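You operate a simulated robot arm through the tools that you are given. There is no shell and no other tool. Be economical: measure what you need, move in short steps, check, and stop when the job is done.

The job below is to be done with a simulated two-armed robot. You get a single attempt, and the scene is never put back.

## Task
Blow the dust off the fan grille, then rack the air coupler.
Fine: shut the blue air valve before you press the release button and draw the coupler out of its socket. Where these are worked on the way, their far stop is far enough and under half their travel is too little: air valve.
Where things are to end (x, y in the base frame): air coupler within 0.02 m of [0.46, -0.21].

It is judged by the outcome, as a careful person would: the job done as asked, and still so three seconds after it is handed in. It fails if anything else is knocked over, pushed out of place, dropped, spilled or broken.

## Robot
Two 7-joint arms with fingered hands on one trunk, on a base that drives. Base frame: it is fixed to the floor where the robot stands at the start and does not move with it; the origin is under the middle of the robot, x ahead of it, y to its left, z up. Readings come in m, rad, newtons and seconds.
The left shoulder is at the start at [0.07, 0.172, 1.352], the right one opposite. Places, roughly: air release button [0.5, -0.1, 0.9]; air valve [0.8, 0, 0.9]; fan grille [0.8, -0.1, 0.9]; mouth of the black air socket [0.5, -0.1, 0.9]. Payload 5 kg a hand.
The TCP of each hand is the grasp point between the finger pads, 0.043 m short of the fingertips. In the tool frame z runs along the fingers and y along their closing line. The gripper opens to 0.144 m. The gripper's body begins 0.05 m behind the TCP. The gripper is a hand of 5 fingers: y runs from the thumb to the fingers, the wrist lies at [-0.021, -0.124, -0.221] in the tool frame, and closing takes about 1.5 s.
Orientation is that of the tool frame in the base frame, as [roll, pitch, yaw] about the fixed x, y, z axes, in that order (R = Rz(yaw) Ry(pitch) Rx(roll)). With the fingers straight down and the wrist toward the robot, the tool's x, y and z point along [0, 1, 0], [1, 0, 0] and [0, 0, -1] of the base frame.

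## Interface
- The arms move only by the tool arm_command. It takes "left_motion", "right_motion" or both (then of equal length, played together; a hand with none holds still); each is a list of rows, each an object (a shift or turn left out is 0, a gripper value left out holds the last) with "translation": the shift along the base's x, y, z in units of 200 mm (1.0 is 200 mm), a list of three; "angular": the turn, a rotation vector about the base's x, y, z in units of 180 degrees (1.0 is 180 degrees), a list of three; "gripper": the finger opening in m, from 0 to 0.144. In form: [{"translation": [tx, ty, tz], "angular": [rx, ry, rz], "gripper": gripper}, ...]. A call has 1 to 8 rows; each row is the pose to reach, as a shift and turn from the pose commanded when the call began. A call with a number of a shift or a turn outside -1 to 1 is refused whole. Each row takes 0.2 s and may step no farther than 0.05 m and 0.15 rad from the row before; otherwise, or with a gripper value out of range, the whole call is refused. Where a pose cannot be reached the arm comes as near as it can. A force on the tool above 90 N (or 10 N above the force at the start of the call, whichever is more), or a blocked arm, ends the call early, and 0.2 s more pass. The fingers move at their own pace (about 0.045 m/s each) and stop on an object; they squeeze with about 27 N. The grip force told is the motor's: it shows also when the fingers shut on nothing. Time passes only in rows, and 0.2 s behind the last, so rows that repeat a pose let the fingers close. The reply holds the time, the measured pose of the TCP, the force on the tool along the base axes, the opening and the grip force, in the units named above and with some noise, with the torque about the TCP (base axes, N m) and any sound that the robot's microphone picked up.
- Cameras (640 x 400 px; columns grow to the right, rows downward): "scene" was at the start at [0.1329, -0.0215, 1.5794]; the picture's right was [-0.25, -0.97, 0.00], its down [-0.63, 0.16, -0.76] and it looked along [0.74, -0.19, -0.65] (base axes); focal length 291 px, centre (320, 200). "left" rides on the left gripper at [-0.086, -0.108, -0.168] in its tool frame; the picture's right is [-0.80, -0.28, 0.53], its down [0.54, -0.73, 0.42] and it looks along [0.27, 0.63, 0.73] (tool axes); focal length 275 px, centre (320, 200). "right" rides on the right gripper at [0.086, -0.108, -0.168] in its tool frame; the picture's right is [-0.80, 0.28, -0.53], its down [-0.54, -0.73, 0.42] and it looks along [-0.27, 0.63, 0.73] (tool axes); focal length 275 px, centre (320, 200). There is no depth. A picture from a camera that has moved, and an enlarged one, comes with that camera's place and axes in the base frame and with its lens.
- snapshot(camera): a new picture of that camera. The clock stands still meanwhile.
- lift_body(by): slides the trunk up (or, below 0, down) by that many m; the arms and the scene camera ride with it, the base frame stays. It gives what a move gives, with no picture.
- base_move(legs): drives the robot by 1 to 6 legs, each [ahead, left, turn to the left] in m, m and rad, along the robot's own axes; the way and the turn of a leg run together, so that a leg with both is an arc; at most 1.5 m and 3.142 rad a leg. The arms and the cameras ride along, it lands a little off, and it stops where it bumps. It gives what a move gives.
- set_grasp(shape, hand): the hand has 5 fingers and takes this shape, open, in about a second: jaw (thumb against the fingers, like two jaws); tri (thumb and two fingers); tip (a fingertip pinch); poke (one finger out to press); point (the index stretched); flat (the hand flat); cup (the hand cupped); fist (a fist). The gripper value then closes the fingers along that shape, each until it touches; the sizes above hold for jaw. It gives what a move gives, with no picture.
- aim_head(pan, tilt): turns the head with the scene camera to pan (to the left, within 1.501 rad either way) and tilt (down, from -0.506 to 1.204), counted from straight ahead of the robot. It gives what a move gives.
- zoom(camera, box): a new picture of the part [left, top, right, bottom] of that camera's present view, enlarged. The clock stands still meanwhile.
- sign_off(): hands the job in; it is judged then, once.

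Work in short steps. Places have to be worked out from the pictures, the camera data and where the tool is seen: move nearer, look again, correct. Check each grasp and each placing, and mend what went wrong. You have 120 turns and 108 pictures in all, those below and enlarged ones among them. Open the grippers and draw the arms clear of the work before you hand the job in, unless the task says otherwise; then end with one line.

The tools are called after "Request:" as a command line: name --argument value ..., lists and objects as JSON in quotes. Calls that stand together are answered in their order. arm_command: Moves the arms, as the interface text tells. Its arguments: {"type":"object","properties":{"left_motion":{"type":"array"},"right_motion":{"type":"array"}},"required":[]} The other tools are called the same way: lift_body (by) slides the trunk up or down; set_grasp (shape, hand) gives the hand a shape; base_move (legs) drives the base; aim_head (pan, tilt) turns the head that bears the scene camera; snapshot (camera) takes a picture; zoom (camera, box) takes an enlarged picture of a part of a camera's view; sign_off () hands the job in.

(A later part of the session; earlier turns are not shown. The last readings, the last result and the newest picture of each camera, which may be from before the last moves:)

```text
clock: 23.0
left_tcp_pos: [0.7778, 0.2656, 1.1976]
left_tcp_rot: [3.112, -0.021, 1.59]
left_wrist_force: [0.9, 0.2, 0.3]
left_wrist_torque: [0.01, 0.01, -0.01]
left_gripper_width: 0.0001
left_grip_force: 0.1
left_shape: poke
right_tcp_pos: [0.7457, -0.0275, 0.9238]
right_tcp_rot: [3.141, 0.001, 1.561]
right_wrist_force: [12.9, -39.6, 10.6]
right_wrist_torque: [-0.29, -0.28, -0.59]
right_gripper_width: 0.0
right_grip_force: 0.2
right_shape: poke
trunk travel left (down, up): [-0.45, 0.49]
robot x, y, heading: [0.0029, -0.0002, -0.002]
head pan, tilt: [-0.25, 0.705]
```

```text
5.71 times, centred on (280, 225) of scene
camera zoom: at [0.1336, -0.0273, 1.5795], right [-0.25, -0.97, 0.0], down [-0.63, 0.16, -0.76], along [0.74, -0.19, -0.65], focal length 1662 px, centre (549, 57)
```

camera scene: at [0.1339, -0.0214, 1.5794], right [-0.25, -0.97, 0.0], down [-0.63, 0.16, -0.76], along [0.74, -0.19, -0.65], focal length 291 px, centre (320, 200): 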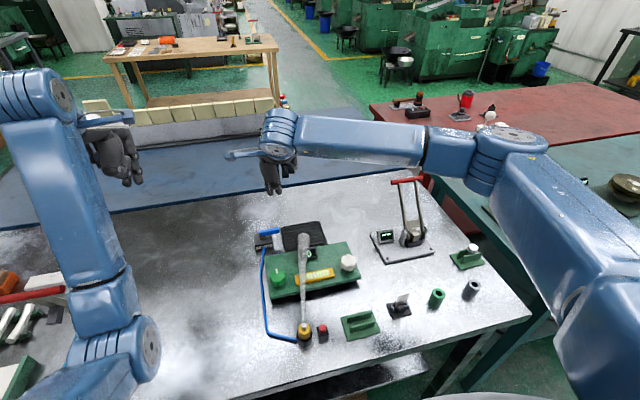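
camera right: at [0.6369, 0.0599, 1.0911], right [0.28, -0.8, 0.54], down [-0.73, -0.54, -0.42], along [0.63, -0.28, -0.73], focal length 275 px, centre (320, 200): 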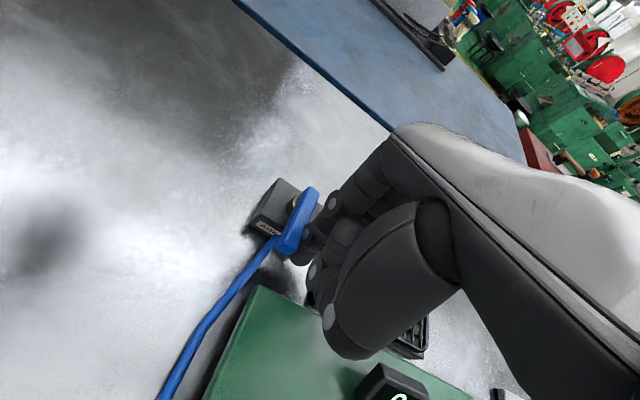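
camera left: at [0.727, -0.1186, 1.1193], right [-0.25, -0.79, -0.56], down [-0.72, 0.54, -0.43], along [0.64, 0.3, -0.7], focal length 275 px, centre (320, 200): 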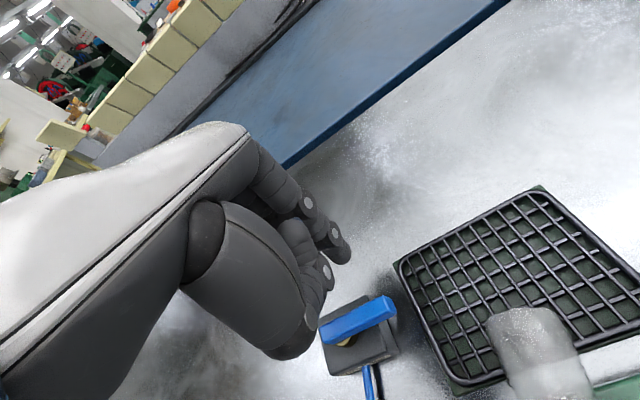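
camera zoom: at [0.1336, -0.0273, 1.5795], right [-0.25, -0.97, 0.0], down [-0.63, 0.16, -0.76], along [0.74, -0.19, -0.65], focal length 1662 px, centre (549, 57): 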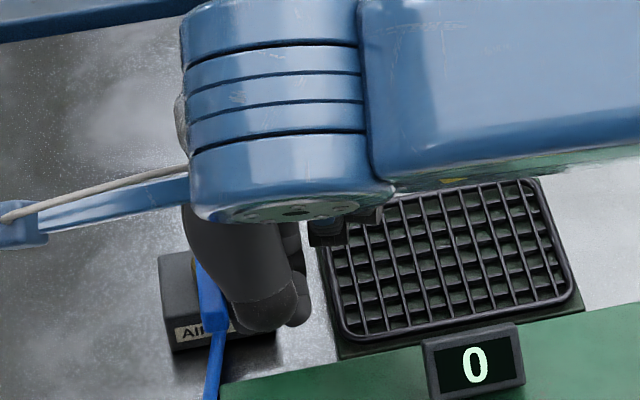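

At the closed stop (40 N reaction). I back the finger off, lift, and move the right hand back toward the robot.

Request:
arm_command --right_motion '[{"translation": [-0.03, -0.06, 0]}, {"translation": [-0.05, -0.12, 0.1]}, {"translation": [-0.05, -0.12, 0.3]}, {"translation": [-0.05, -0.12, 0.5]}, {"translation": [-0.1, -0.2, 0.7]}, {"translation": [-0.2, -0.3, 0.85]}, {"translation": [-0.35, -0.4, 0.9]}]'

Request:
base_move --legs '[[-0.15, 0, 0]]'

Request:
snapshot --camera "scene"

```text
clock: 24.6
left_tcp_pos: [0.7748, 0.2711, 1.1982]
left_tcp_rot: [3.111, -0.021, 1.592]
left_wrist_force: [-1.4, -0.8, 0.2]
left_wrist_torque: [0.02, -0.08, 0.01]
left_gripper_width: 0.0
left_grip_force: 0.0
left_shape: poke
right_tcp_pos: [0.6707, -0.0992, 1.1082]
right_tcp_rot: [3.139, -0.002, 1.573]
right_wrist_force: [-0.7, -0.3, 0.1]
right_wrist_torque: [0.0, 0.01, 0.0]
right_gripper_width: 0.0
right_grip_force: 0.0
right_shape: poke
trunk travel left (down, up): [-0.45, 0.49]
robot x, y, heading: [-0.0001, 0.0031, 0.003]
head pan, tilt: [-0.25, 0.705]
```

```text
clock: 25.9
left_tcp_pos: [0.6324, 0.2738, 1.1952]
left_tcp_rot: [3.114, -0.017, 1.594]
left_wrist_force: [0.3, 0.5, 0.4]
left_wrist_torque: [0.03, 0.02, -0.03]
left_gripper_width: 0.0
left_grip_force: 0.1
left_shape: poke
right_tcp_pos: [0.5284, -0.0961, 1.1072]
right_tcp_rot: [-3.139, -0.001, 1.575]
right_wrist_force: [-0.3, -0.7, 0.1]
right_wrist_torque: [-0.01, 0.04, 0.02]
right_gripper_width: 0.0
right_grip_force: 0.1
right_shape: poke
trunk travel left (down, up): [-0.45, 0.49]
robot x, y, heading: [-0.1457, -0.0028, 0.003]
head pan, tilt: [-0.25, 0.705]
```

```text
70 pictures are left
camera scene: at [-0.0099, -0.021, 1.5791], right [-0.24, -0.97, 0.0], down [-0.63, 0.16, -0.76], along [0.74, -0.19, -0.65], focal length 291 px, centre (320, 200)
```

scene: 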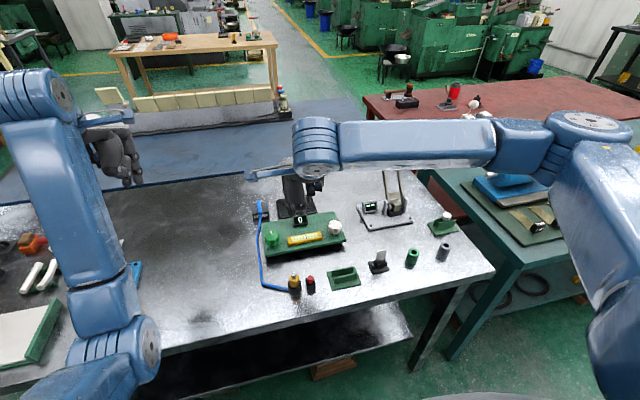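

Base moved. I zoom on the valve (to confirm shut), and the coupler/button/rack area from scene and the right hand camera.

Request:
zoom --camera "scene" --box '[240, 190, 350, 260]'

Request:
zoom --camera "scene" --box '[280, 260, 365, 305]'

Request:
snapshot --camera "right"

```text
5.71 times, centred on (295, 225) of scene
camera zoom: at [-0.0099, -0.021, 1.5791], right [-0.24, -0.97, 0.0], down [-0.63, 0.16, -0.76], along [0.74, -0.19, -0.65], focal length 1662 px, centre (463, 57)
```

zoom: 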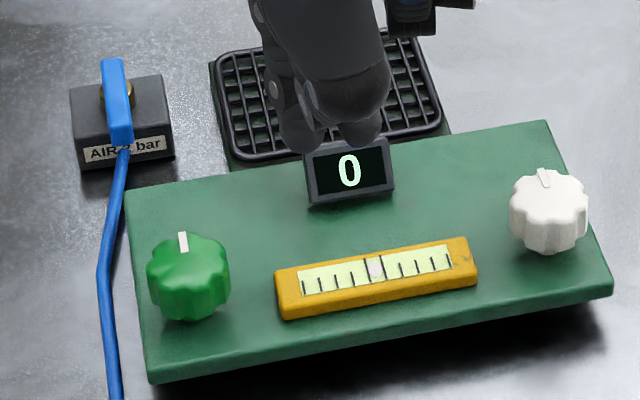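

```text
7.53 times, centred on (322, 282) of scene
camera zoom: at [-0.0099, -0.021, 1.5791], right [-0.24, -0.97, 0.0], down [-0.63, 0.16, -0.76], along [0.74, -0.19, -0.65], focal length 2191 px, centre (301, -421)
```

zoom: 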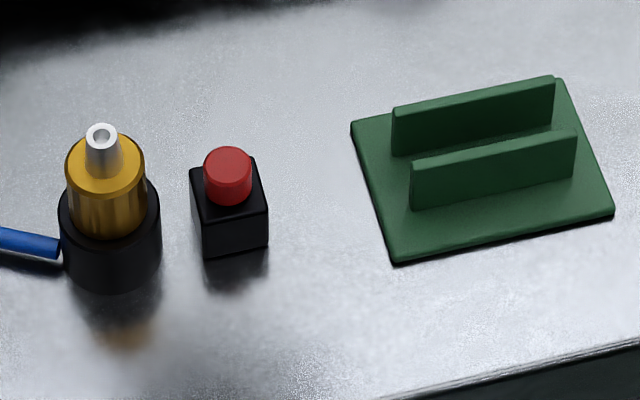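

```text
67 pictures are left
camera right: at [0.4198, -0.0105, 1.2742], right [0.29, -0.8, 0.53], down [-0.72, -0.55, -0.42], along [0.63, -0.27, -0.73], focal length 275 px, centre (320, 200)
```

right: 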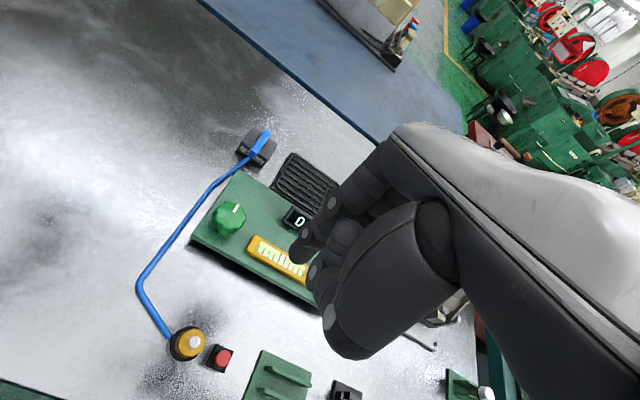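

The valve is back at its original shut position and nothing else moved. I zoom the right camera on the coupler, button and rack to triangulate.

Request:
zoom --camera "right" --box '[150, 310, 320, 400]'

```text
3.76 times, centred on (235, 355) of right
camera zoom: at [0.4198, -0.0105, 1.2742], right [0.29, -0.8, 0.53], down [-0.72, -0.55, -0.42], along [0.63, -0.27, -0.73], focal length 1036 px, centre (640, -384)
```

zoom: 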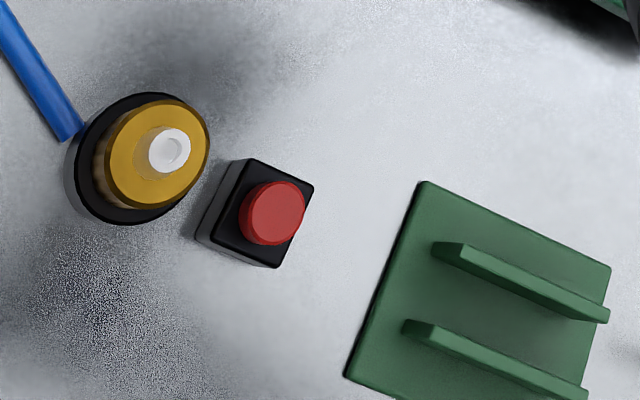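

Nozzle tip is at about (0.458, -0.067, 0.924), button top at (0.458, -0.112, 0.891), rack channel along y at x≈0.455. I bring the right index above the button.

Request:
arm_command --right_motion '[{"translation": [-0.12, -0.04, -0.15]}, {"translation": [-0.25, -0.08, -0.3]}, {"translation": [-0.37, -0.12, -0.45]}, {"translation": [-0.37, -0.12, -0.6]}, {"translation": [-0.37, -0.12, -0.75]}]'

Request:
snapshot --camera "right"

Request:
zoom --camera "scene" --box '[270, 230, 370, 310]'

```text
clock: 27.1
left_tcp_pos: [0.6314, 0.2743, 1.1958]
left_tcp_rot: [3.112, -0.02, 1.596]
left_wrist_force: [1.0, -0.3, -0.3]
left_wrist_torque: [0.03, 0.01, 0.0]
left_gripper_width: 0.0
left_grip_force: 0.2
left_shape: poke
right_tcp_pos: [0.4531, -0.1194, 0.9565]
right_tcp_rot: [-3.14, 0.0, 1.574]
right_wrist_force: [0.4, -0.9, -0.2]
right_wrist_torque: [0.0, 0.02, 0.0]
right_gripper_width: 0.0001
right_grip_force: 0.2
right_shape: poke
trunk travel left (down, up): [-0.45, 0.49]
robot x, y, heading: [-0.1441, 0.0011, 0.002]
head pan, tilt: [-0.25, 0.705]
```

```text
65 pictures are left
camera right: at [0.3429, -0.0337, 1.1246], right [0.29, -0.8, 0.53], down [-0.72, -0.55, -0.42], along [0.63, -0.26, -0.73], focal length 275 px, centre (320, 200)
```

right: 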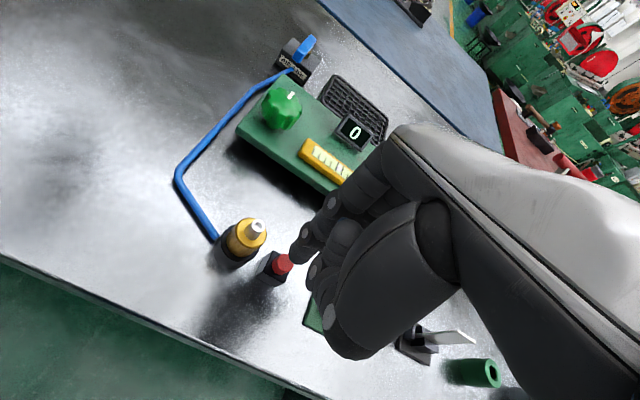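

```text
5.00 times, centred on (320, 270) of scene
camera zoom: at [-0.0117, -0.0215, 1.5794], right [-0.24, -0.97, 0.0], down [-0.63, 0.16, -0.76], along [0.74, -0.19, -0.65], focal length 1455 px, centre (320, -150)
```

zoom: 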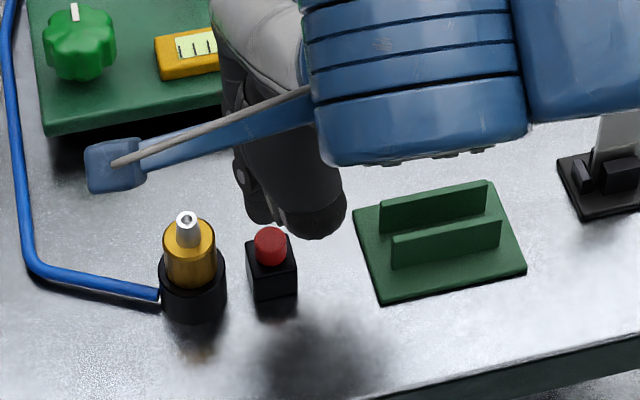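

The index is over the button (tip ≈ (0.454, -0.109, 0.913)). I press down gradually.

Request:
arm_command --right_motion '[{"translation": [0.015, -0.015, -0.07]}, {"translation": [0.015, -0.015, -0.11]}, {"translation": [0.015, -0.015, -0.13]}, {"translation": [0.015, -0.015, -0.145]}, {"translation": [0.015, -0.015, -0.155]}]'

Request:
zoom --camera "scene" --box '[270, 230, 370, 310]'

Request:
snapshot --camera "right"

```text
clock: 28.4
left_tcp_pos: [0.6313, 0.2738, 1.1973]
left_tcp_rot: [3.111, -0.019, 1.594]
left_wrist_force: [0.5, 0.0, -0.3]
left_wrist_torque: [-0.01, -0.01, -0.01]
left_gripper_width: 0.0
left_grip_force: 0.1
left_shape: poke
right_tcp_pos: [0.4554, -0.1221, 0.928]
right_tcp_rot: [-3.14, 0.001, 1.574]
right_wrist_force: [0.9, 1.3, 2.6]
right_wrist_torque: [0.1, -0.03, 0.01]
right_gripper_width: 0.0
right_grip_force: 0.0
right_shape: poke
trunk travel left (down, up): [-0.45, 0.49]
robot x, y, heading: [-0.1427, 0.0001, 0.004]
head pan, tilt: [-0.25, 0.705]
```

```text
5.00 times, centred on (320, 270) of scene
camera zoom: at [-0.0125, -0.0209, 1.5795], right [-0.24, -0.97, 0.0], down [-0.63, 0.16, -0.76], along [0.74, -0.19, -0.65], focal length 1455 px, centre (320, -150)
```

zoom: 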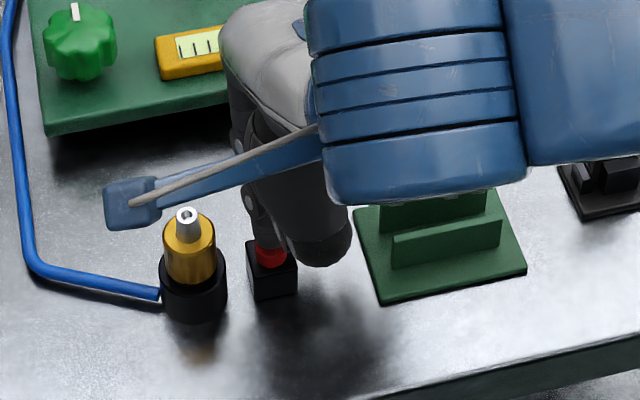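

```text
62 pictures are left
camera right: at [0.3467, -0.0377, 1.0944], right [0.29, -0.8, 0.53], down [-0.72, -0.55, -0.42], along [0.63, -0.26, -0.73], focal length 275 px, centre (320, 200)
```

right: 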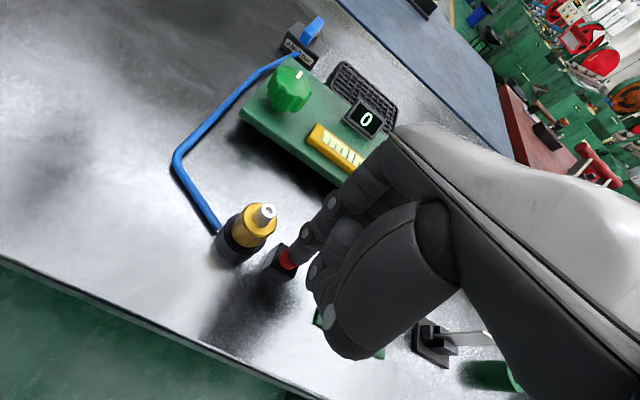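

Contact with the button (2.6 N). The coupler appears to have risen slightly already; I press on to the button's bottom.

Request:
arm_command --right_motion '[{"translation": [0, 0, -0.012]}, {"translation": [0, 0, -0.024]}, {"translation": [0, 0, -0.036]}, {"translation": [0, 0, -0.036]}]'

Request:
zoom --camera "scene" --box '[270, 230, 370, 310]'

```text
clock: 29.4
left_tcp_pos: [0.6281, 0.2745, 1.1988]
left_tcp_rot: [3.11, -0.018, 1.596]
left_wrist_force: [0.1, -0.1, 0.1]
left_wrist_torque: [-0.01, -0.02, 0.03]
left_gripper_width: 0.0
left_grip_force: 0.1
left_shape: poke
right_tcp_pos: [0.4557, -0.1239, 0.9243]
right_tcp_rot: [3.134, -0.004, 1.575]
right_wrist_force: [6.5, -1.6, 40.7]
right_wrist_torque: [0.25, -0.48, -0.04]
right_gripper_width: 0.0
right_grip_force: 0.1
right_shape: poke
trunk travel left (down, up): [-0.45, 0.49]
robot x, y, heading: [-0.1444, 0.0042, 0.002]
head pan, tilt: [-0.25, 0.705]
```

```text
5.00 times, centred on (320, 270) of scene
camera zoom: at [-0.015, -0.0207, 1.5801], right [-0.24, -0.97, 0.0], down [-0.63, 0.16, -0.76], along [0.74, -0.19, -0.65], focal length 1455 px, centre (320, -150)
```

zoom: 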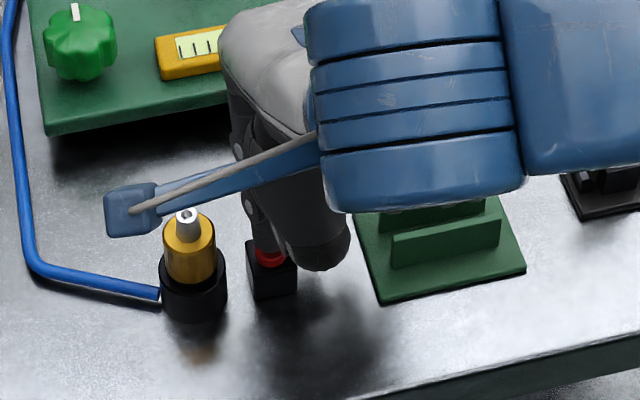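

The button bottomed out at 40 N. I lift off and set the right hand to "tri" for grasping the coupler, and look.

Request:
arm_command --right_motion '[{"translation": [0, 0, 0.15]}, {"translation": [0, 0, 0.35]}, {"translation": [0, 0, 0.55]}, {"translation": [0, 0, 0.75]}]'

Request:
set_grasp --hand "right" --shape "tri"

Request:
snapshot --camera "right"

Request:
zoom --camera "scene" --box '[270, 220, 370, 310]'

```text
clock: 30.4
left_tcp_pos: [0.6311, 0.2746, 1.1963]
left_tcp_rot: [3.112, -0.018, 1.597]
left_wrist_force: [0.0, 0.0, 0.3]
left_wrist_torque: [-0.01, 0.0, 0.0]
left_gripper_width: 0.0
left_grip_force: 0.0
left_shape: poke
right_tcp_pos: [0.4567, -0.1245, 1.0703]
right_tcp_rot: [-3.14, -0.001, 1.575]
right_wrist_force: [1.2, 0.7, -0.1]
right_wrist_torque: [0.01, 0.0, 0.0]
right_gripper_width: 0.0
right_grip_force: 0.1
right_shape: poke
trunk travel left (down, up): [-0.45, 0.49]
robot x, y, heading: [-0.1471, -0.0006, 0.002]
head pan, tilt: [-0.25, 0.705]
```

```text
clock: 31.2
left_tcp_pos: [0.6311, 0.274, 1.1976]
left_tcp_rot: [3.113, -0.02, 1.595]
left_wrist_force: [-0.4, -0.1, -1.0]
left_wrist_torque: [-0.05, -0.04, -0.02]
left_gripper_width: 0.0001
left_grip_force: 0.0
left_shape: poke
right_tcp_pos: [0.4574, -0.1235, 1.0687]
right_tcp_rot: [3.141, 0.001, 1.576]
right_wrist_force: [0.8, 0.1, -0.2]
right_wrist_torque: [0.01, -0.03, 0.0]
right_gripper_width: 0.1439
right_grip_force: 0.1
right_shape: tri
trunk travel left (down, up): [-0.45, 0.49]
robot x, y, heading: [-0.1447, 0.0044, 0.005]
head pan, tilt: [-0.25, 0.705]
```

```text
60 pictures are left
camera right: at [0.348, -0.0383, 1.2361], right [0.29, -0.8, 0.53], down [-0.72, -0.55, -0.42], along [0.63, -0.26, -0.73], focal length 275 px, centre (320, 200)
```

right: 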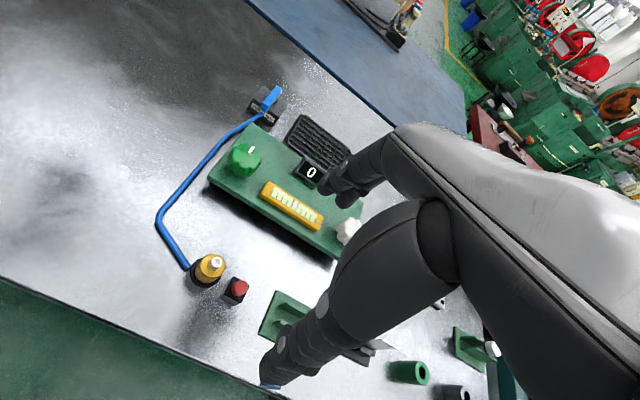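

```text
4.44 times, centred on (320, 265) of scene
camera zoom: at [-0.012, -0.0212, 1.5794], right [-0.24, -0.97, 0.0], down [-0.63, 0.16, -0.76], along [0.74, -0.19, -0.65], focal length 1293 px, centre (320, -89)
```

zoom: 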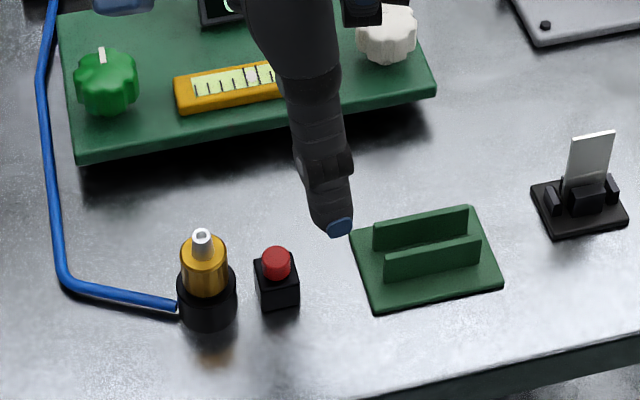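

The hand works. I close to 0.06 m and move over the coupler at (0.458, -0.067), coming down partway to check alignment.

Request:
arm_command --right_motion '[{"translation": [0, 0.1, 0], "gripper": 0.06}, {"translation": [0.003, 0.2, 0]}, {"translation": [0.003, 0.285, 0]}, {"translation": [0.003, 0.285, -0.1]}, {"translation": [0.003, 0.285, -0.25]}]'

Request:
snapshot --camera "right"

Request:
zoom --camera "scene" --box '[260, 230, 340, 310]'

```text
clock: 32.5
left_tcp_pos: [0.6312, 0.2742, 1.1974]
left_tcp_rot: [3.112, -0.018, 1.596]
left_wrist_force: [0.5, -0.5, -0.5]
left_wrist_torque: [0.01, 0.01, 0.0]
left_gripper_width: 0.0
left_grip_force: 0.0
left_shape: poke
right_tcp_pos: [0.4556, -0.0688, 1.0199]
right_tcp_rot: [-3.141, 0.002, 1.574]
right_wrist_force: [-0.2, -0.1, 0.4]
right_wrist_torque: [-0.03, 0.01, 0.01]
right_gripper_width: 0.0608
right_grip_force: 0.1
right_shape: tri
trunk travel left (down, up): [-0.45, 0.49]
robot x, y, heading: [-0.1434, -0.0008, 0.002]
head pan, tilt: [-0.25, 0.705]
```

```text
58 pictures are left
camera right: at [0.3459, 0.0162, 1.1867], right [0.29, -0.8, 0.53], down [-0.72, -0.55, -0.42], along [0.63, -0.26, -0.73], focal length 275 px, centre (320, 200)
```

right: 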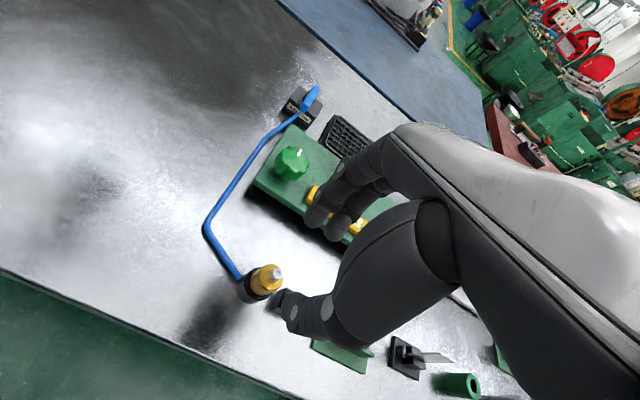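

```text
5.00 times, centred on (300, 270) of scene
camera zoom: at [-0.0117, -0.0216, 1.5794], right [-0.24, -0.97, 0.0], down [-0.63, 0.16, -0.76], along [0.74, -0.19, -0.65], focal length 1455 px, centre (420, -150)
```

zoom: 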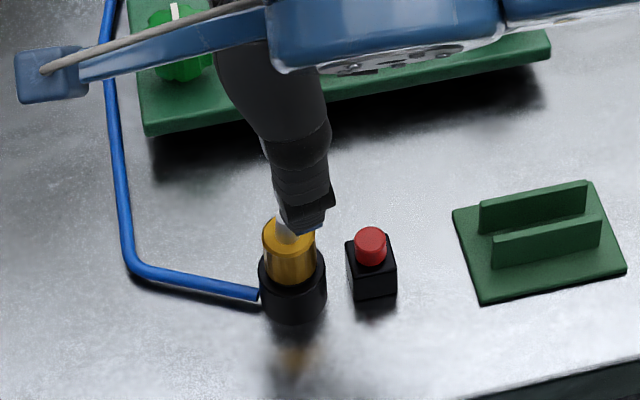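

Index and middle tips straddle y≈-0.065/-0.095 with the thumb at -0.073; shifting +0.01 in y gives a proper tripod around the coupler. I shift and descend to just above the socket rim.

Request:
arm_command --right_motion '[{"translation": [0.01, 0.055, 0]}, {"translation": [0.01, 0.055, -0.15]}, {"translation": [0.01, 0.055, -0.3]}, {"translation": [0.01, 0.055, -0.44]}]'

Request:
snapshot --camera "right"

Request:
zoom --camera "scene" --box '[260, 230, 340, 310]'

```text
clock: 33.5
left_tcp_pos: [0.6305, 0.2738, 1.1951]
left_tcp_rot: [3.111, -0.019, 1.596]
left_wrist_force: [-1.0, 0.4, 1.1]
left_wrist_torque: [0.01, 0.01, 0.0]
left_gripper_width: 0.0001
left_grip_force: 0.2
left_shape: poke
right_tcp_pos: [0.4577, -0.0536, 0.9321]
right_tcp_rot: [3.141, 0.0, 1.576]
right_wrist_force: [0.5, 0.9, 0.5]
right_wrist_torque: [-0.04, 0.06, 0.02]
right_gripper_width: 0.0606
right_grip_force: 0.0
right_shape: tri
trunk travel left (down, up): [-0.45, 0.49]
robot x, y, heading: [-0.141, -0.0022, 0.001]
head pan, tilt: [-0.25, 0.705]
```

```text
56 pictures are left
camera right: at [0.3489, 0.0321, 1.0996], right [0.29, -0.8, 0.53], down [-0.72, -0.55, -0.42], along [0.63, -0.26, -0.73], focal length 275 px, centre (320, 200)
```

right: 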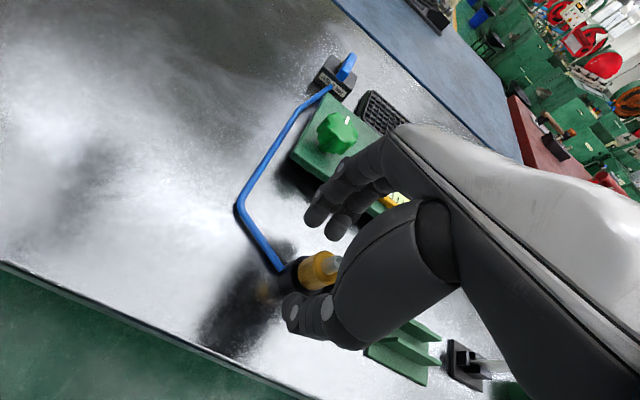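

```text
5.00 times, centred on (300, 270) of scene
camera zoom: at [-0.0113, -0.0209, 1.5794], right [-0.24, -0.97, 0.0], down [-0.63, 0.16, -0.76], along [0.74, -0.19, -0.65], focal length 1455 px, centre (420, -150)
```

zoom: 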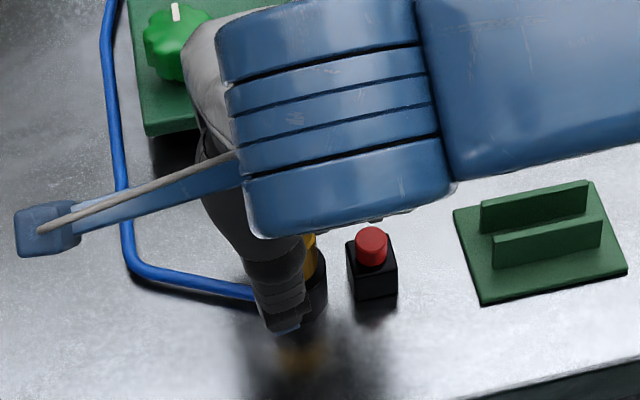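

I zoom on the right camera to check the coupler's place between the fingers.

Request:
zoom --camera "right" --box '[250, 150, 410, 360]'

```text
1.90 times, centred on (330, 255) of right
camera zoom: at [0.3489, 0.0321, 1.0996], right [0.29, -0.8, 0.53], down [-0.72, -0.55, -0.42], along [0.63, -0.26, -0.73], focal length 524 px, centre (301, 95)
```

zoom: 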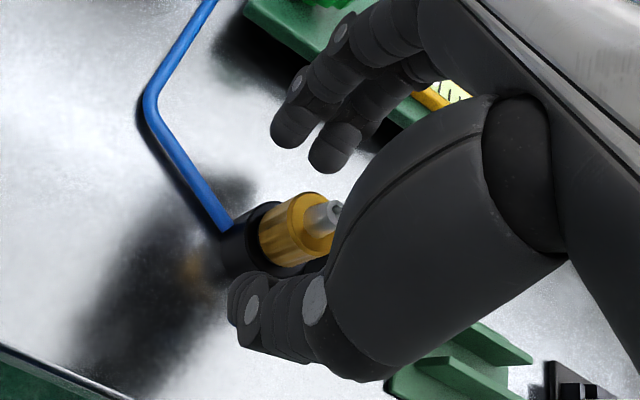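

Tripod centre is about y=-0.057; I shift -0.009 in y, lower 3 mm, then close.

Request:
arm_command --right_motion '[{"translation": [-0.005, -0.045, -0.015]}, {"translation": [-0.005, -0.045, -0.015], "gripper": 0.03}, {"translation": [-0.005, -0.045, -0.015], "gripper": 0.0}, {"translation": [-0.005, -0.045, -0.015]}, {"translation": [-0.005, -0.045, -0.015]}, {"translation": [-0.005, -0.045, -0.015]}]'

Request:
zoom --camera "right" --box '[250, 150, 410, 360]'

Request:
zoom --camera "scene" --box '[260, 230, 340, 310]'

```text
clock: 34.9
left_tcp_pos: [0.6311, 0.2746, 1.1962]
left_tcp_rot: [3.113, -0.02, 1.596]
left_wrist_force: [-0.3, 0.8, -0.6]
left_wrist_torque: [0.01, 0.0, -0.02]
left_gripper_width: 0.0
left_grip_force: 0.0
left_shape: poke
right_tcp_pos: [0.457, -0.0635, 0.9291]
right_tcp_rot: [-3.141, -0.001, 1.573]
right_wrist_force: [-0.8, -0.3, -0.2]
right_wrist_torque: [0.01, 0.0, 0.02]
right_gripper_width: 0.0192
right_grip_force: 26.9
right_shape: tri
trunk travel left (down, up): [-0.45, 0.49]
robot x, y, heading: [-0.1428, 0.0014, 0.001]
head pan, tilt: [-0.25, 0.705]
```

```text
1.90 times, centred on (330, 255) of right
camera zoom: at [0.3483, 0.0219, 1.0962], right [0.29, -0.8, 0.53], down [-0.72, -0.55, -0.42], along [0.63, -0.27, -0.73], focal length 524 px, centre (301, 95)
```

zoom: 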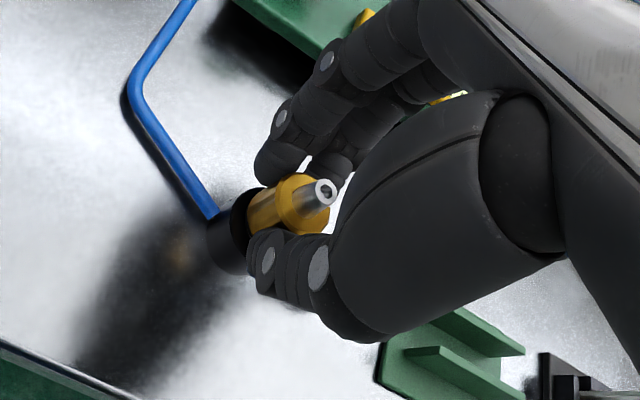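

```text
5.00 times, centred on (300, 270) of scene
camera zoom: at [-0.012, -0.0212, 1.5794], right [-0.24, -0.97, 0.0], down [-0.63, 0.16, -0.76], along [0.74, -0.19, -0.65], focal length 1455 px, centre (420, -150)
```

zoom: 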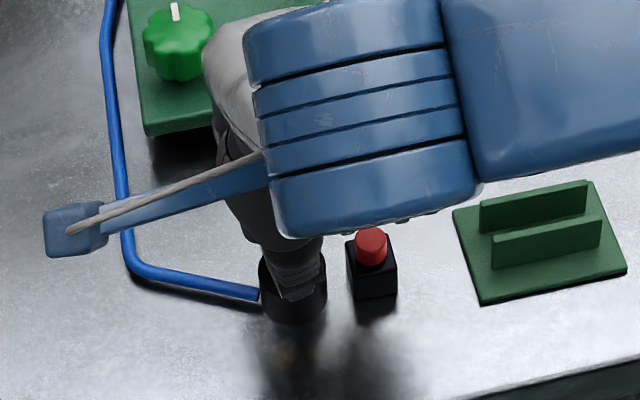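

The coupler is gripped (26.9 N, 0.019 m). I draw it up slowly and watch the force.

Request:
arm_command --right_motion '[{"translation": [0, 0, 0.04]}, {"translation": [0, 0, 0.08]}, {"translation": [0, 0, 0.12]}]'

Request:
zoom --camera "right" --box '[250, 150, 410, 360]'

```text
clock: 35.6
left_tcp_pos: [0.6311, 0.2737, 1.1962]
left_tcp_rot: [3.112, -0.019, 1.594]
left_wrist_force: [0.1, -0.4, 0.0]
left_wrist_torque: [0.04, -0.02, 0.0]
left_gripper_width: 0.0
left_grip_force: 0.1
left_shape: poke
right_tcp_pos: [0.4575, -0.0653, 0.953]
right_tcp_rot: [-3.14, -0.002, 1.574]
right_wrist_force: [-0.7, 0.5, -1.3]
right_wrist_torque: [-0.01, 0.03, 0.02]
right_gripper_width: 0.0191
right_grip_force: 27.5
right_shape: tri
trunk travel left (down, up): [-0.45, 0.49]
robot x, y, heading: [-0.1413, -0.0008, 0.005]
head pan, tilt: [-0.25, 0.705]
```

```text
1.90 times, centred on (330, 255) of right
camera zoom: at [0.3482, 0.0207, 1.1202], right [0.29, -0.8, 0.53], down [-0.72, -0.55, -0.42], along [0.63, -0.26, -0.73], focal length 524 px, centre (301, 95)
```

zoom: 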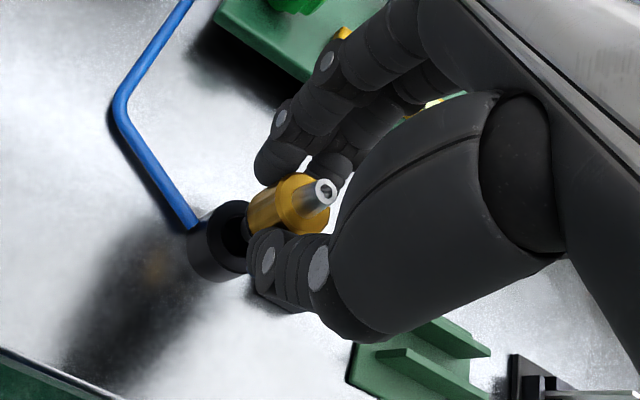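

It draws out freely. I raise it clear and look at its lower end.

Request:
arm_command --right_motion '[{"translation": [0, 0, 0.1]}, {"translation": [0, 0, 0.2]}, {"translation": [0, 0, 0.3]}, {"translation": [0, 0, 0.4]}]'

Request:
zoom --camera "right" --box '[250, 150, 410, 360]'

Request:
zoom --camera "scene" --box '[260, 200, 370, 310]'

Request:
snapshot --camera "left"

```text
clock: 36.6
left_tcp_pos: [0.6307, 0.2735, 1.1976]
left_tcp_rot: [3.112, -0.018, 1.594]
left_wrist_force: [0.2, -0.2, 0.0]
left_wrist_torque: [-0.01, -0.02, 0.0]
left_gripper_width: 0.0001
left_grip_force: 0.1
left_shape: poke
right_tcp_pos: [0.4568, -0.0635, 1.0321]
right_tcp_rot: [3.141, 0.0, 1.573]
right_wrist_force: [-0.2, 0.5, -0.7]
right_wrist_torque: [-0.02, -0.05, -0.03]
right_gripper_width: 0.0196
right_grip_force: 26.8
right_shape: tri
trunk travel left (down, up): [-0.45, 0.49]
robot x, y, heading: [-0.1459, -0.0007, 0.001]
head pan, tilt: [-0.25, 0.705]
```

```text
1.90 times, centred on (330, 255) of right
camera zoom: at [0.3472, 0.0224, 1.199], right [0.29, -0.79, 0.53], down [-0.72, -0.55, -0.42], along [0.63, -0.27, -0.73], focal length 524 px, centre (301, 95)
```

zoom: 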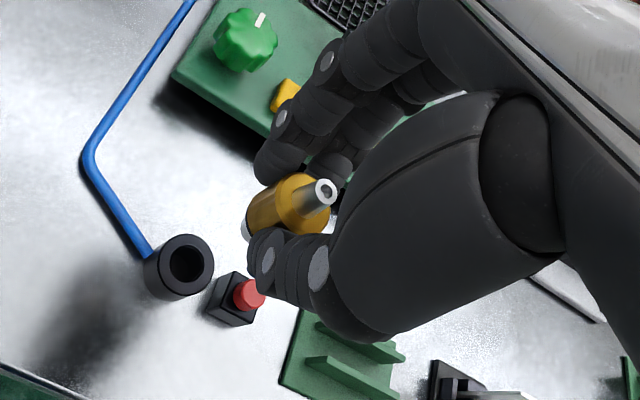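

```text
3.64 times, centred on (315, 255) of scene
camera zoom: at [-0.0125, -0.0207, 1.5794], right [-0.24, -0.97, 0.0], down [-0.63, 0.16, -0.76], along [0.74, -0.19, -0.65], focal length 1058 px, centre (338, 0)
```

zoom: 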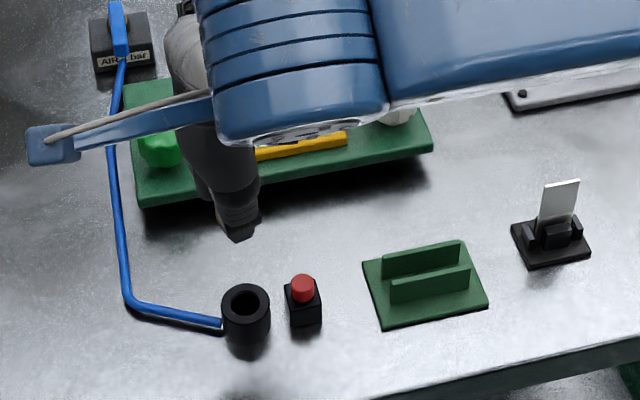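

```text
48 pictures are left
camera left: at [0.5196, 0.1821, 1.36], right [-0.25, -0.79, -0.56], down [-0.73, 0.53, -0.43], along [0.64, 0.3, -0.71], focal length 275 px, centre (320, 200)
```

left: 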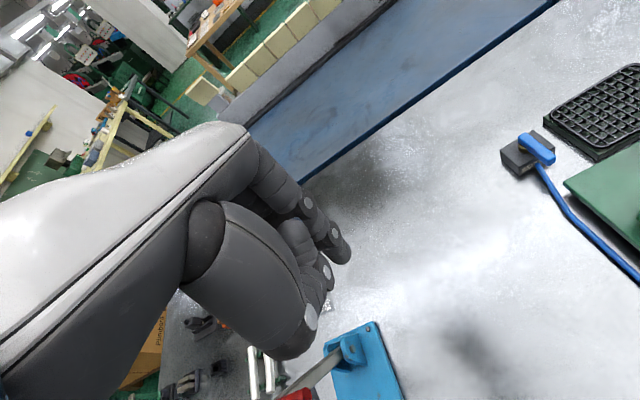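

The coupler is out and held near-vertical. I carry it over toward the rack at height and look again.

Request:
arm_command --right_motion '[{"translation": [0, -0.15, 0]}, {"translation": [0, -0.3, 0]}, {"translation": [0, -0.45, 0]}, {"translation": [0, -0.6, 0]}, {"translation": [0, -0.72, 0]}]'

Request:
zoom --camera "right" --box '[200, 150, 400, 390]'

Request:
zoom --camera "scene" --box '[290, 200, 390, 310]'

```text
clock: 37.9
left_tcp_pos: [0.6301, 0.2745, 1.1973]
left_tcp_rot: [3.11, -0.021, 1.598]
left_wrist_force: [-1.1, -0.6, 0.7]
left_wrist_torque: [0.04, -0.03, 0.0]
left_gripper_width: 0.0
left_grip_force: 0.1
left_shape: poke
right_tcp_pos: [0.4585, -0.2097, 1.0333]
right_tcp_rot: [-3.139, -0.001, 1.578]
right_wrist_force: [-0.7, 0.7, -1.3]
right_wrist_torque: [0.0, 0.03, -0.04]
right_gripper_width: 0.0194
right_grip_force: 26.5
right_shape: tri
trunk travel left (down, up): [-0.45, 0.49]
robot x, y, heading: [-0.1457, -0.0011, 0.005]
head pan, tilt: [-0.25, 0.705]
```

```text
1.67 times, centred on (300, 270) of right
camera zoom: at [0.3479, -0.124, 1.1997], right [0.29, -0.8, 0.53], down [-0.72, -0.55, -0.42], along [0.63, -0.26, -0.73], focal length 459 px, centre (353, 83)
```

zoom: 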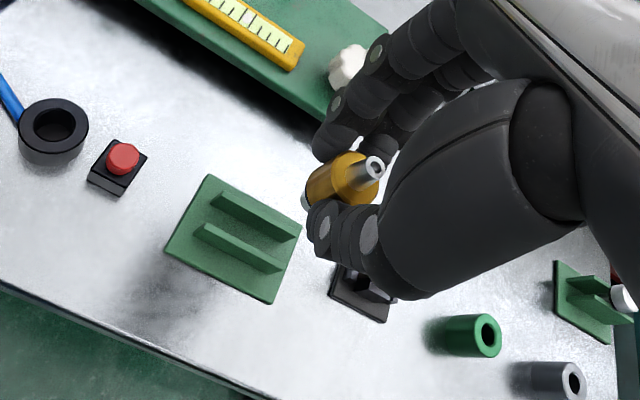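

```text
3.64 times, centred on (340, 255) of scene
camera zoom: at [-0.0124, -0.022, 1.5794], right [-0.24, -0.97, 0.0], down [-0.63, 0.16, -0.76], along [0.74, -0.18, -0.65], focal length 1058 px, centre (247, 0)
```

zoom: 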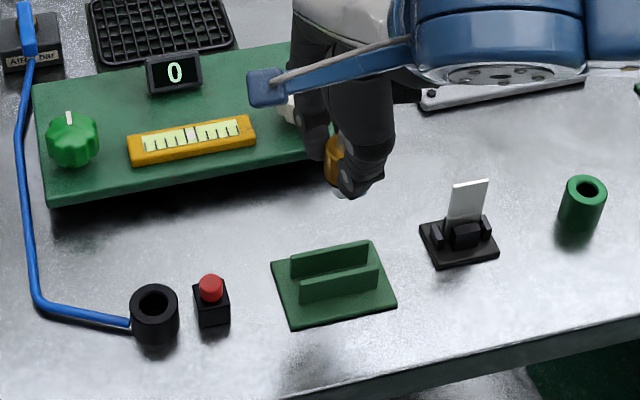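

I zoom in on the held coupler from the scene camera to see its stem.

Request:
zoom --camera "scene" --box '[328, 230, 364, 260]'

Request:
zoom --camera "right" --box '[270, 215, 350, 265]'

Request:
zoom --camera "right" --box '[235, 230, 305, 290]'

```text
13.33 times, centred on (346, 245) of scene
camera zoom: at [-0.0124, -0.022, 1.5794], right [-0.24, -0.97, 0.0], down [-0.63, 0.16, -0.76], along [0.74, -0.18, -0.65], focal length 3879 px, centre (-27, -400)
```

zoom: 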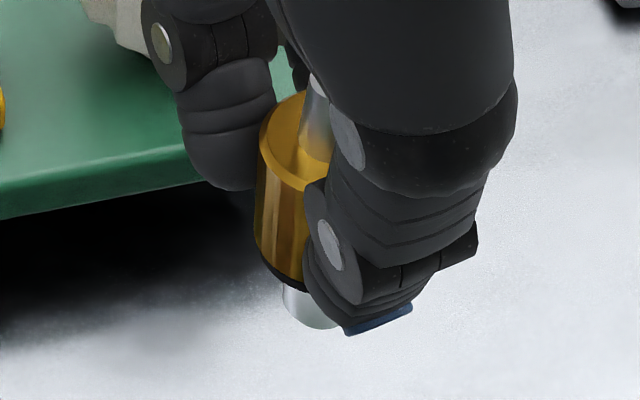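

```text
8.00 times, centred on (310, 240) of right
camera zoom: at [0.3479, -0.124, 1.1997], right [0.29, -0.8, 0.53], down [-0.72, -0.55, -0.42], along [0.63, -0.26, -0.73], focal length 2202 px, centre (400, -120)
```

zoom: 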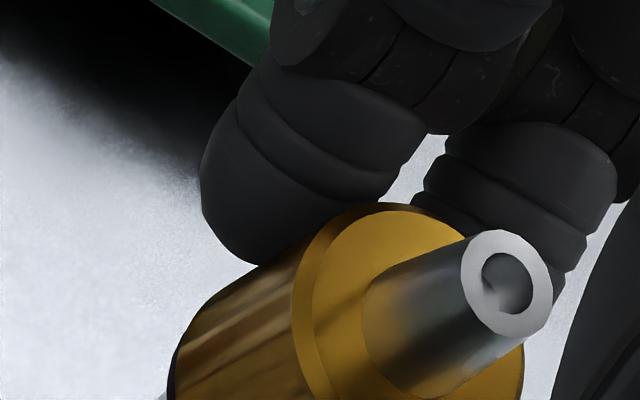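

```text
6.67 times, centred on (270, 260) of right
camera zoom: at [0.3479, -0.124, 1.1997], right [0.29, -0.8, 0.53], down [-0.72, -0.55, -0.42], along [0.63, -0.26, -0.73], focal length 1835 px, centre (653, -200)
```

zoom: 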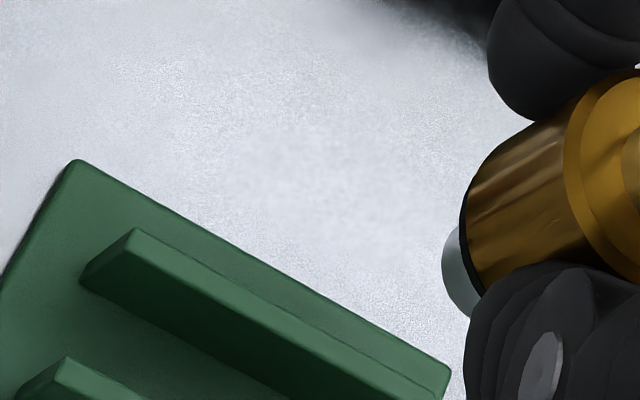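

The coupler has a ~0.019 m stem about 0.02 m long under the brass body, so it should stand with the stem between the rack walls. I zoom on the rack from both cameras to find the channel precisely.

Request:
zoom --camera "scene" --box '[322, 262, 366, 292]'

Request:
zoom --camera "right" --box '[200, 248, 300, 338]'

```text
13.33 times, centred on (344, 277) of scene
camera zoom: at [-0.0124, -0.022, 1.5794], right [-0.24, -0.97, 0.0], down [-0.63, 0.16, -0.76], along [0.74, -0.18, -0.65], focal length 3879 px, centre (0, -827)
```

zoom: 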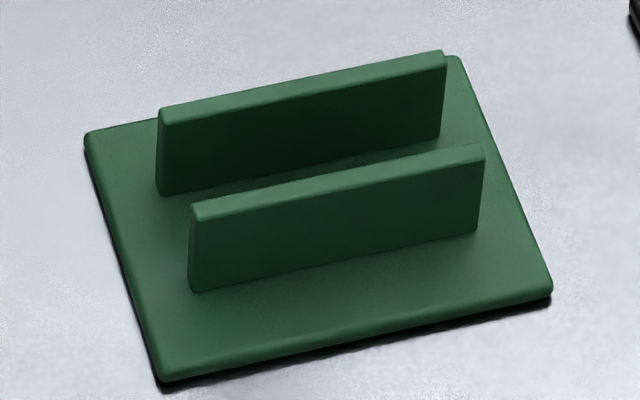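

```text
4.44 times, centred on (250, 293) of right
camera zoom: at [0.3479, -0.124, 1.1997], right [0.29, -0.8, 0.53], down [-0.72, -0.55, -0.42], along [0.63, -0.26, -0.73], focal length 1224 px, centre (631, -213)
```

zoom: 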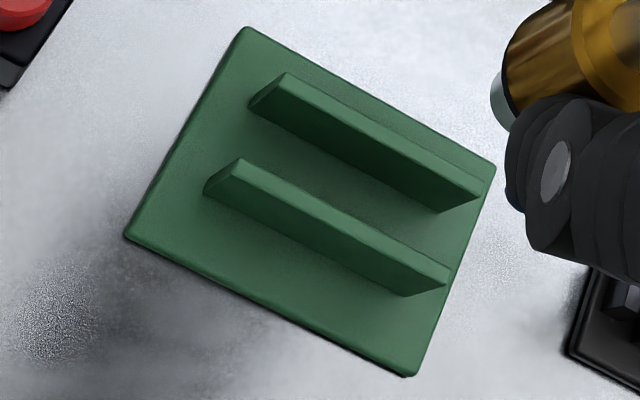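

The channel centre is about x=0.4537 at y=-0.21, wall tops z≈0.888. I move to TCP x≈0.451 and lower until the stem end is just above the walls, then check.

Request:
arm_command --right_motion '[{"translation": [-0.035, 0.005, -0.1]}, {"translation": [-0.035, 0.005, -0.2]}, {"translation": [-0.035, 0.005, -0.27]}, {"translation": [-0.035, 0.005, -0.325]}]'

Request:
zoom --camera "scene" --box '[318, 250, 368, 295]'

Request:
zoom --camera "right" --box '[230, 210, 340, 310]'

```text
clock: 38.9
left_tcp_pos: [0.631, 0.2727, 1.1962]
left_tcp_rot: [3.113, -0.019, 1.594]
left_wrist_force: [0.6, -0.7, 0.2]
left_wrist_torque: [-0.01, 0.01, 0.02]
left_gripper_width: 0.0001
left_grip_force: 0.0
left_shape: poke
right_tcp_pos: [0.4496, -0.2081, 0.9678]
right_tcp_rot: [3.14, 0.001, 1.574]
right_wrist_force: [0.2, -0.3, -1.6]
right_wrist_torque: [0.05, 0.02, 0.0]
right_gripper_width: 0.019
right_grip_force: 27.2
right_shape: tri
trunk travel left (down, up): [-0.45, 0.49]
robot x, y, heading: [-0.1433, -0.0, 0.009]
head pan, tilt: [-0.25, 0.705]
```

```text
8.89 times, centred on (343, 272) of scene
camera zoom: at [-0.012, -0.0215, 1.5794], right [-0.24, -0.97, 0.0], down [-0.63, 0.16, -0.76], along [0.74, -0.19, -0.65], focal length 2586 px, centre (116, -444)
```

zoom: 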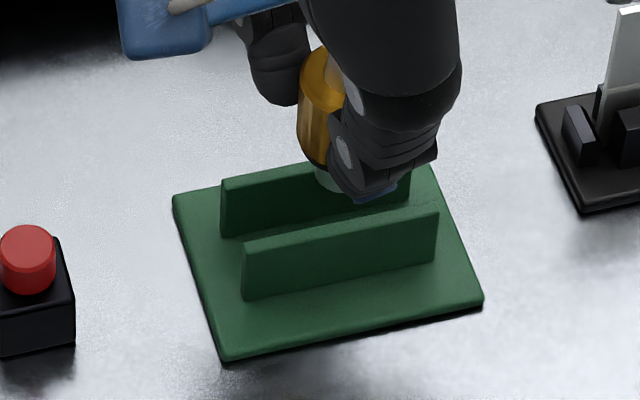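

```text
4.00 times, centred on (285, 260) of right
camera zoom: at [0.3405, -0.1224, 1.135], right [0.29, -0.8, 0.53], down [-0.72, -0.55, -0.42], along [0.63, -0.27, -0.73], focal length 1101 px, centre (460, -40)
```

zoom: 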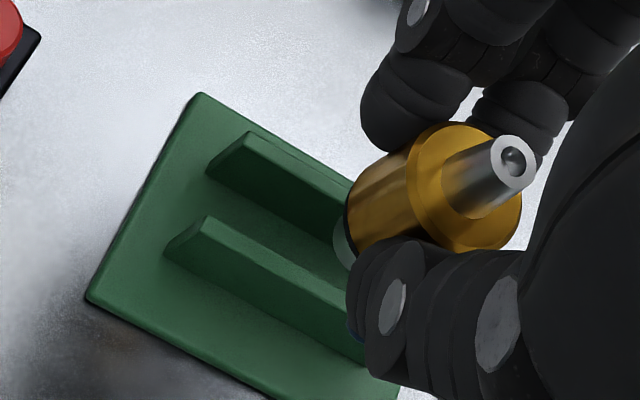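

Triangulating wall corners with both cameras suggests the channel centre is nearer x≈0.457 and wall tops ≈0.883. I shift +0.0055 in x, lower slightly, and look again.

Request:
arm_command --right_motion '[{"translation": [0.015, 0, 0]}, {"translation": [0.0275, 0, -0.03]}]'

Request:
zoom --camera "scene" --box '[328, 255, 360, 285]'

Request:
zoom --camera "right" --box '[230, 210, 340, 310]'

```text
clock: 39.5
left_tcp_pos: [0.632, 0.273, 1.1957]
left_tcp_rot: [3.112, -0.021, 1.597]
left_wrist_force: [0.4, -0.5, 0.2]
left_wrist_torque: [0.05, 0.03, 0.02]
left_gripper_width: 0.0
left_grip_force: 0.0
left_shape: poke
right_tcp_pos: [0.4569, -0.2069, 0.9606]
right_tcp_rot: [3.141, -0.001, 1.572]
right_wrist_force: [0.5, -0.3, -1.2]
right_wrist_torque: [0.0, -0.01, -0.01]
right_gripper_width: 0.0192
right_grip_force: 27.1
right_shape: tri
trunk travel left (down, up): [-0.45, 0.49]
robot x, y, heading: [-0.1455, -0.0004, 0.003]
head pan, tilt: [-0.25, 0.705]
```

```text
13.33 times, centred on (344, 270) of scene
camera zoom: at [-0.0118, -0.0214, 1.5794], right [-0.24, -0.97, 0.0], down [-0.63, 0.16, -0.76], along [0.74, -0.19, -0.65], focal length 3879 px, centre (0, -733)
```

zoom: 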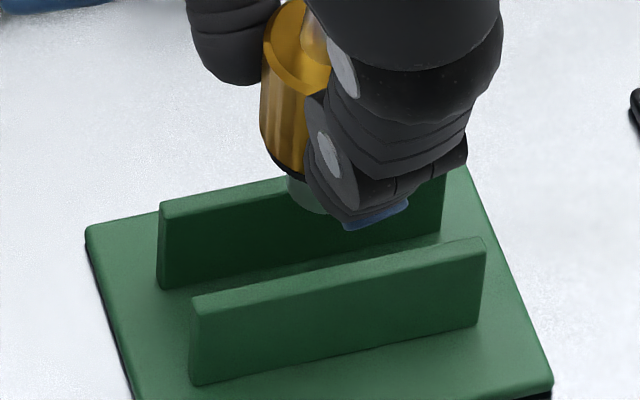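

```text
4.00 times, centred on (285, 260) of right
camera zoom: at [0.3472, -0.1221, 1.1292], right [0.29, -0.8, 0.53], down [-0.72, -0.55, -0.42], along [0.63, -0.26, -0.73], focal length 1101 px, centre (460, -40)
```

zoom: 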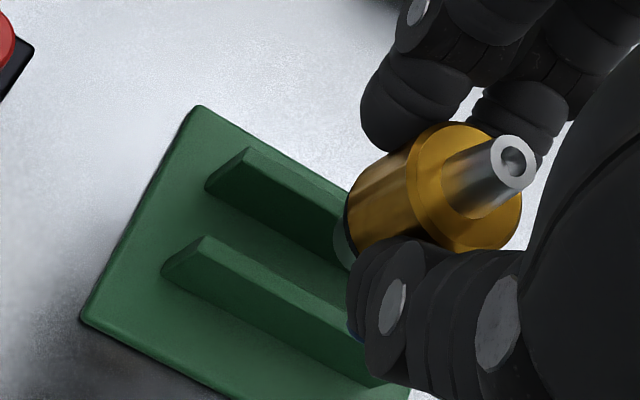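

Both views agree if the stem end is still ~15 mm above the wall tops and x is about right. I lower 10 mm and re-check.

Request:
arm_command --right_motion '[{"translation": [0, -0.005, -0.025]}, {"translation": [0, -0.01, -0.05]}]'

Request:
zoom --camera "scene" --box '[328, 255, 360, 285]'

Request:
zoom --camera "right" --box '[250, 210, 330, 290]'

```text
clock: 40.0
left_tcp_pos: [0.6308, 0.2747, 1.1965]
left_tcp_rot: [3.111, -0.019, 1.597]
left_wrist_force: [-0.4, -0.4, 0.4]
left_wrist_torque: [0.04, 0.0, 0.0]
left_gripper_width: 0.0
left_grip_force: 0.0
left_shape: poke
right_tcp_pos: [0.4574, -0.2101, 0.9518]
right_tcp_rot: [-3.14, 0.001, 1.573]
right_wrist_force: [-0.2, -0.9, -0.5]
right_wrist_torque: [0.01, -0.04, 0.0]
right_gripper_width: 0.0192
right_grip_force: 26.9
right_shape: tri
trunk travel left (down, up): [-0.45, 0.49]
robot x, y, heading: [-0.1461, -0.0002, 0.004]
head pan, tilt: [-0.25, 0.705]
```

```text
13.33 times, centred on (344, 270) of scene
camera zoom: at [-0.012, -0.0214, 1.5794], right [-0.24, -0.97, 0.0], down [-0.63, 0.16, -0.76], along [0.74, -0.19, -0.65], focal length 3879 px, centre (0, -733)
```

zoom: 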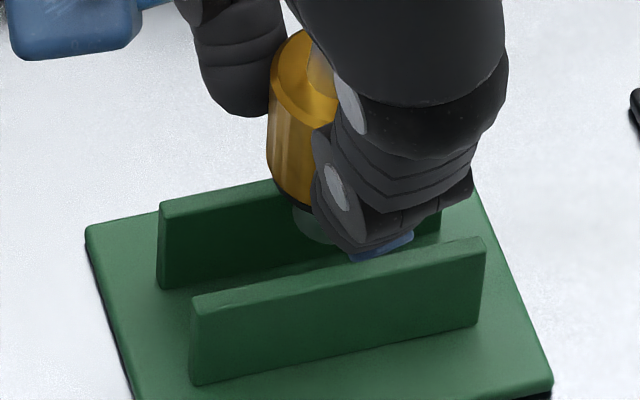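

```text
5.00 times, centred on (290, 250) of right
camera zoom: at [0.347, -0.1241, 1.1183], right [0.29, -0.8, 0.53], down [-0.72, -0.55, -0.42], along [0.63, -0.26, -0.73], focal length 1376 px, centre (470, -50)
```

zoom: 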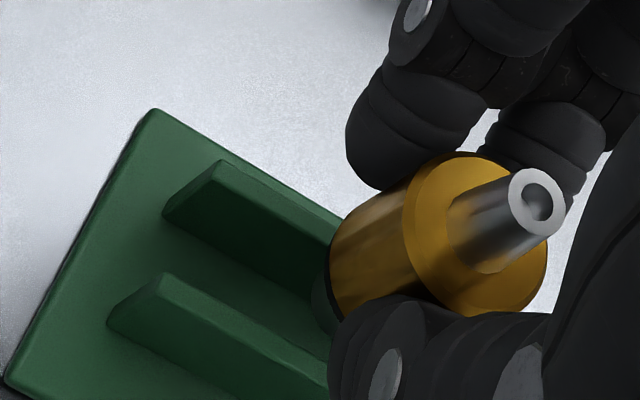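

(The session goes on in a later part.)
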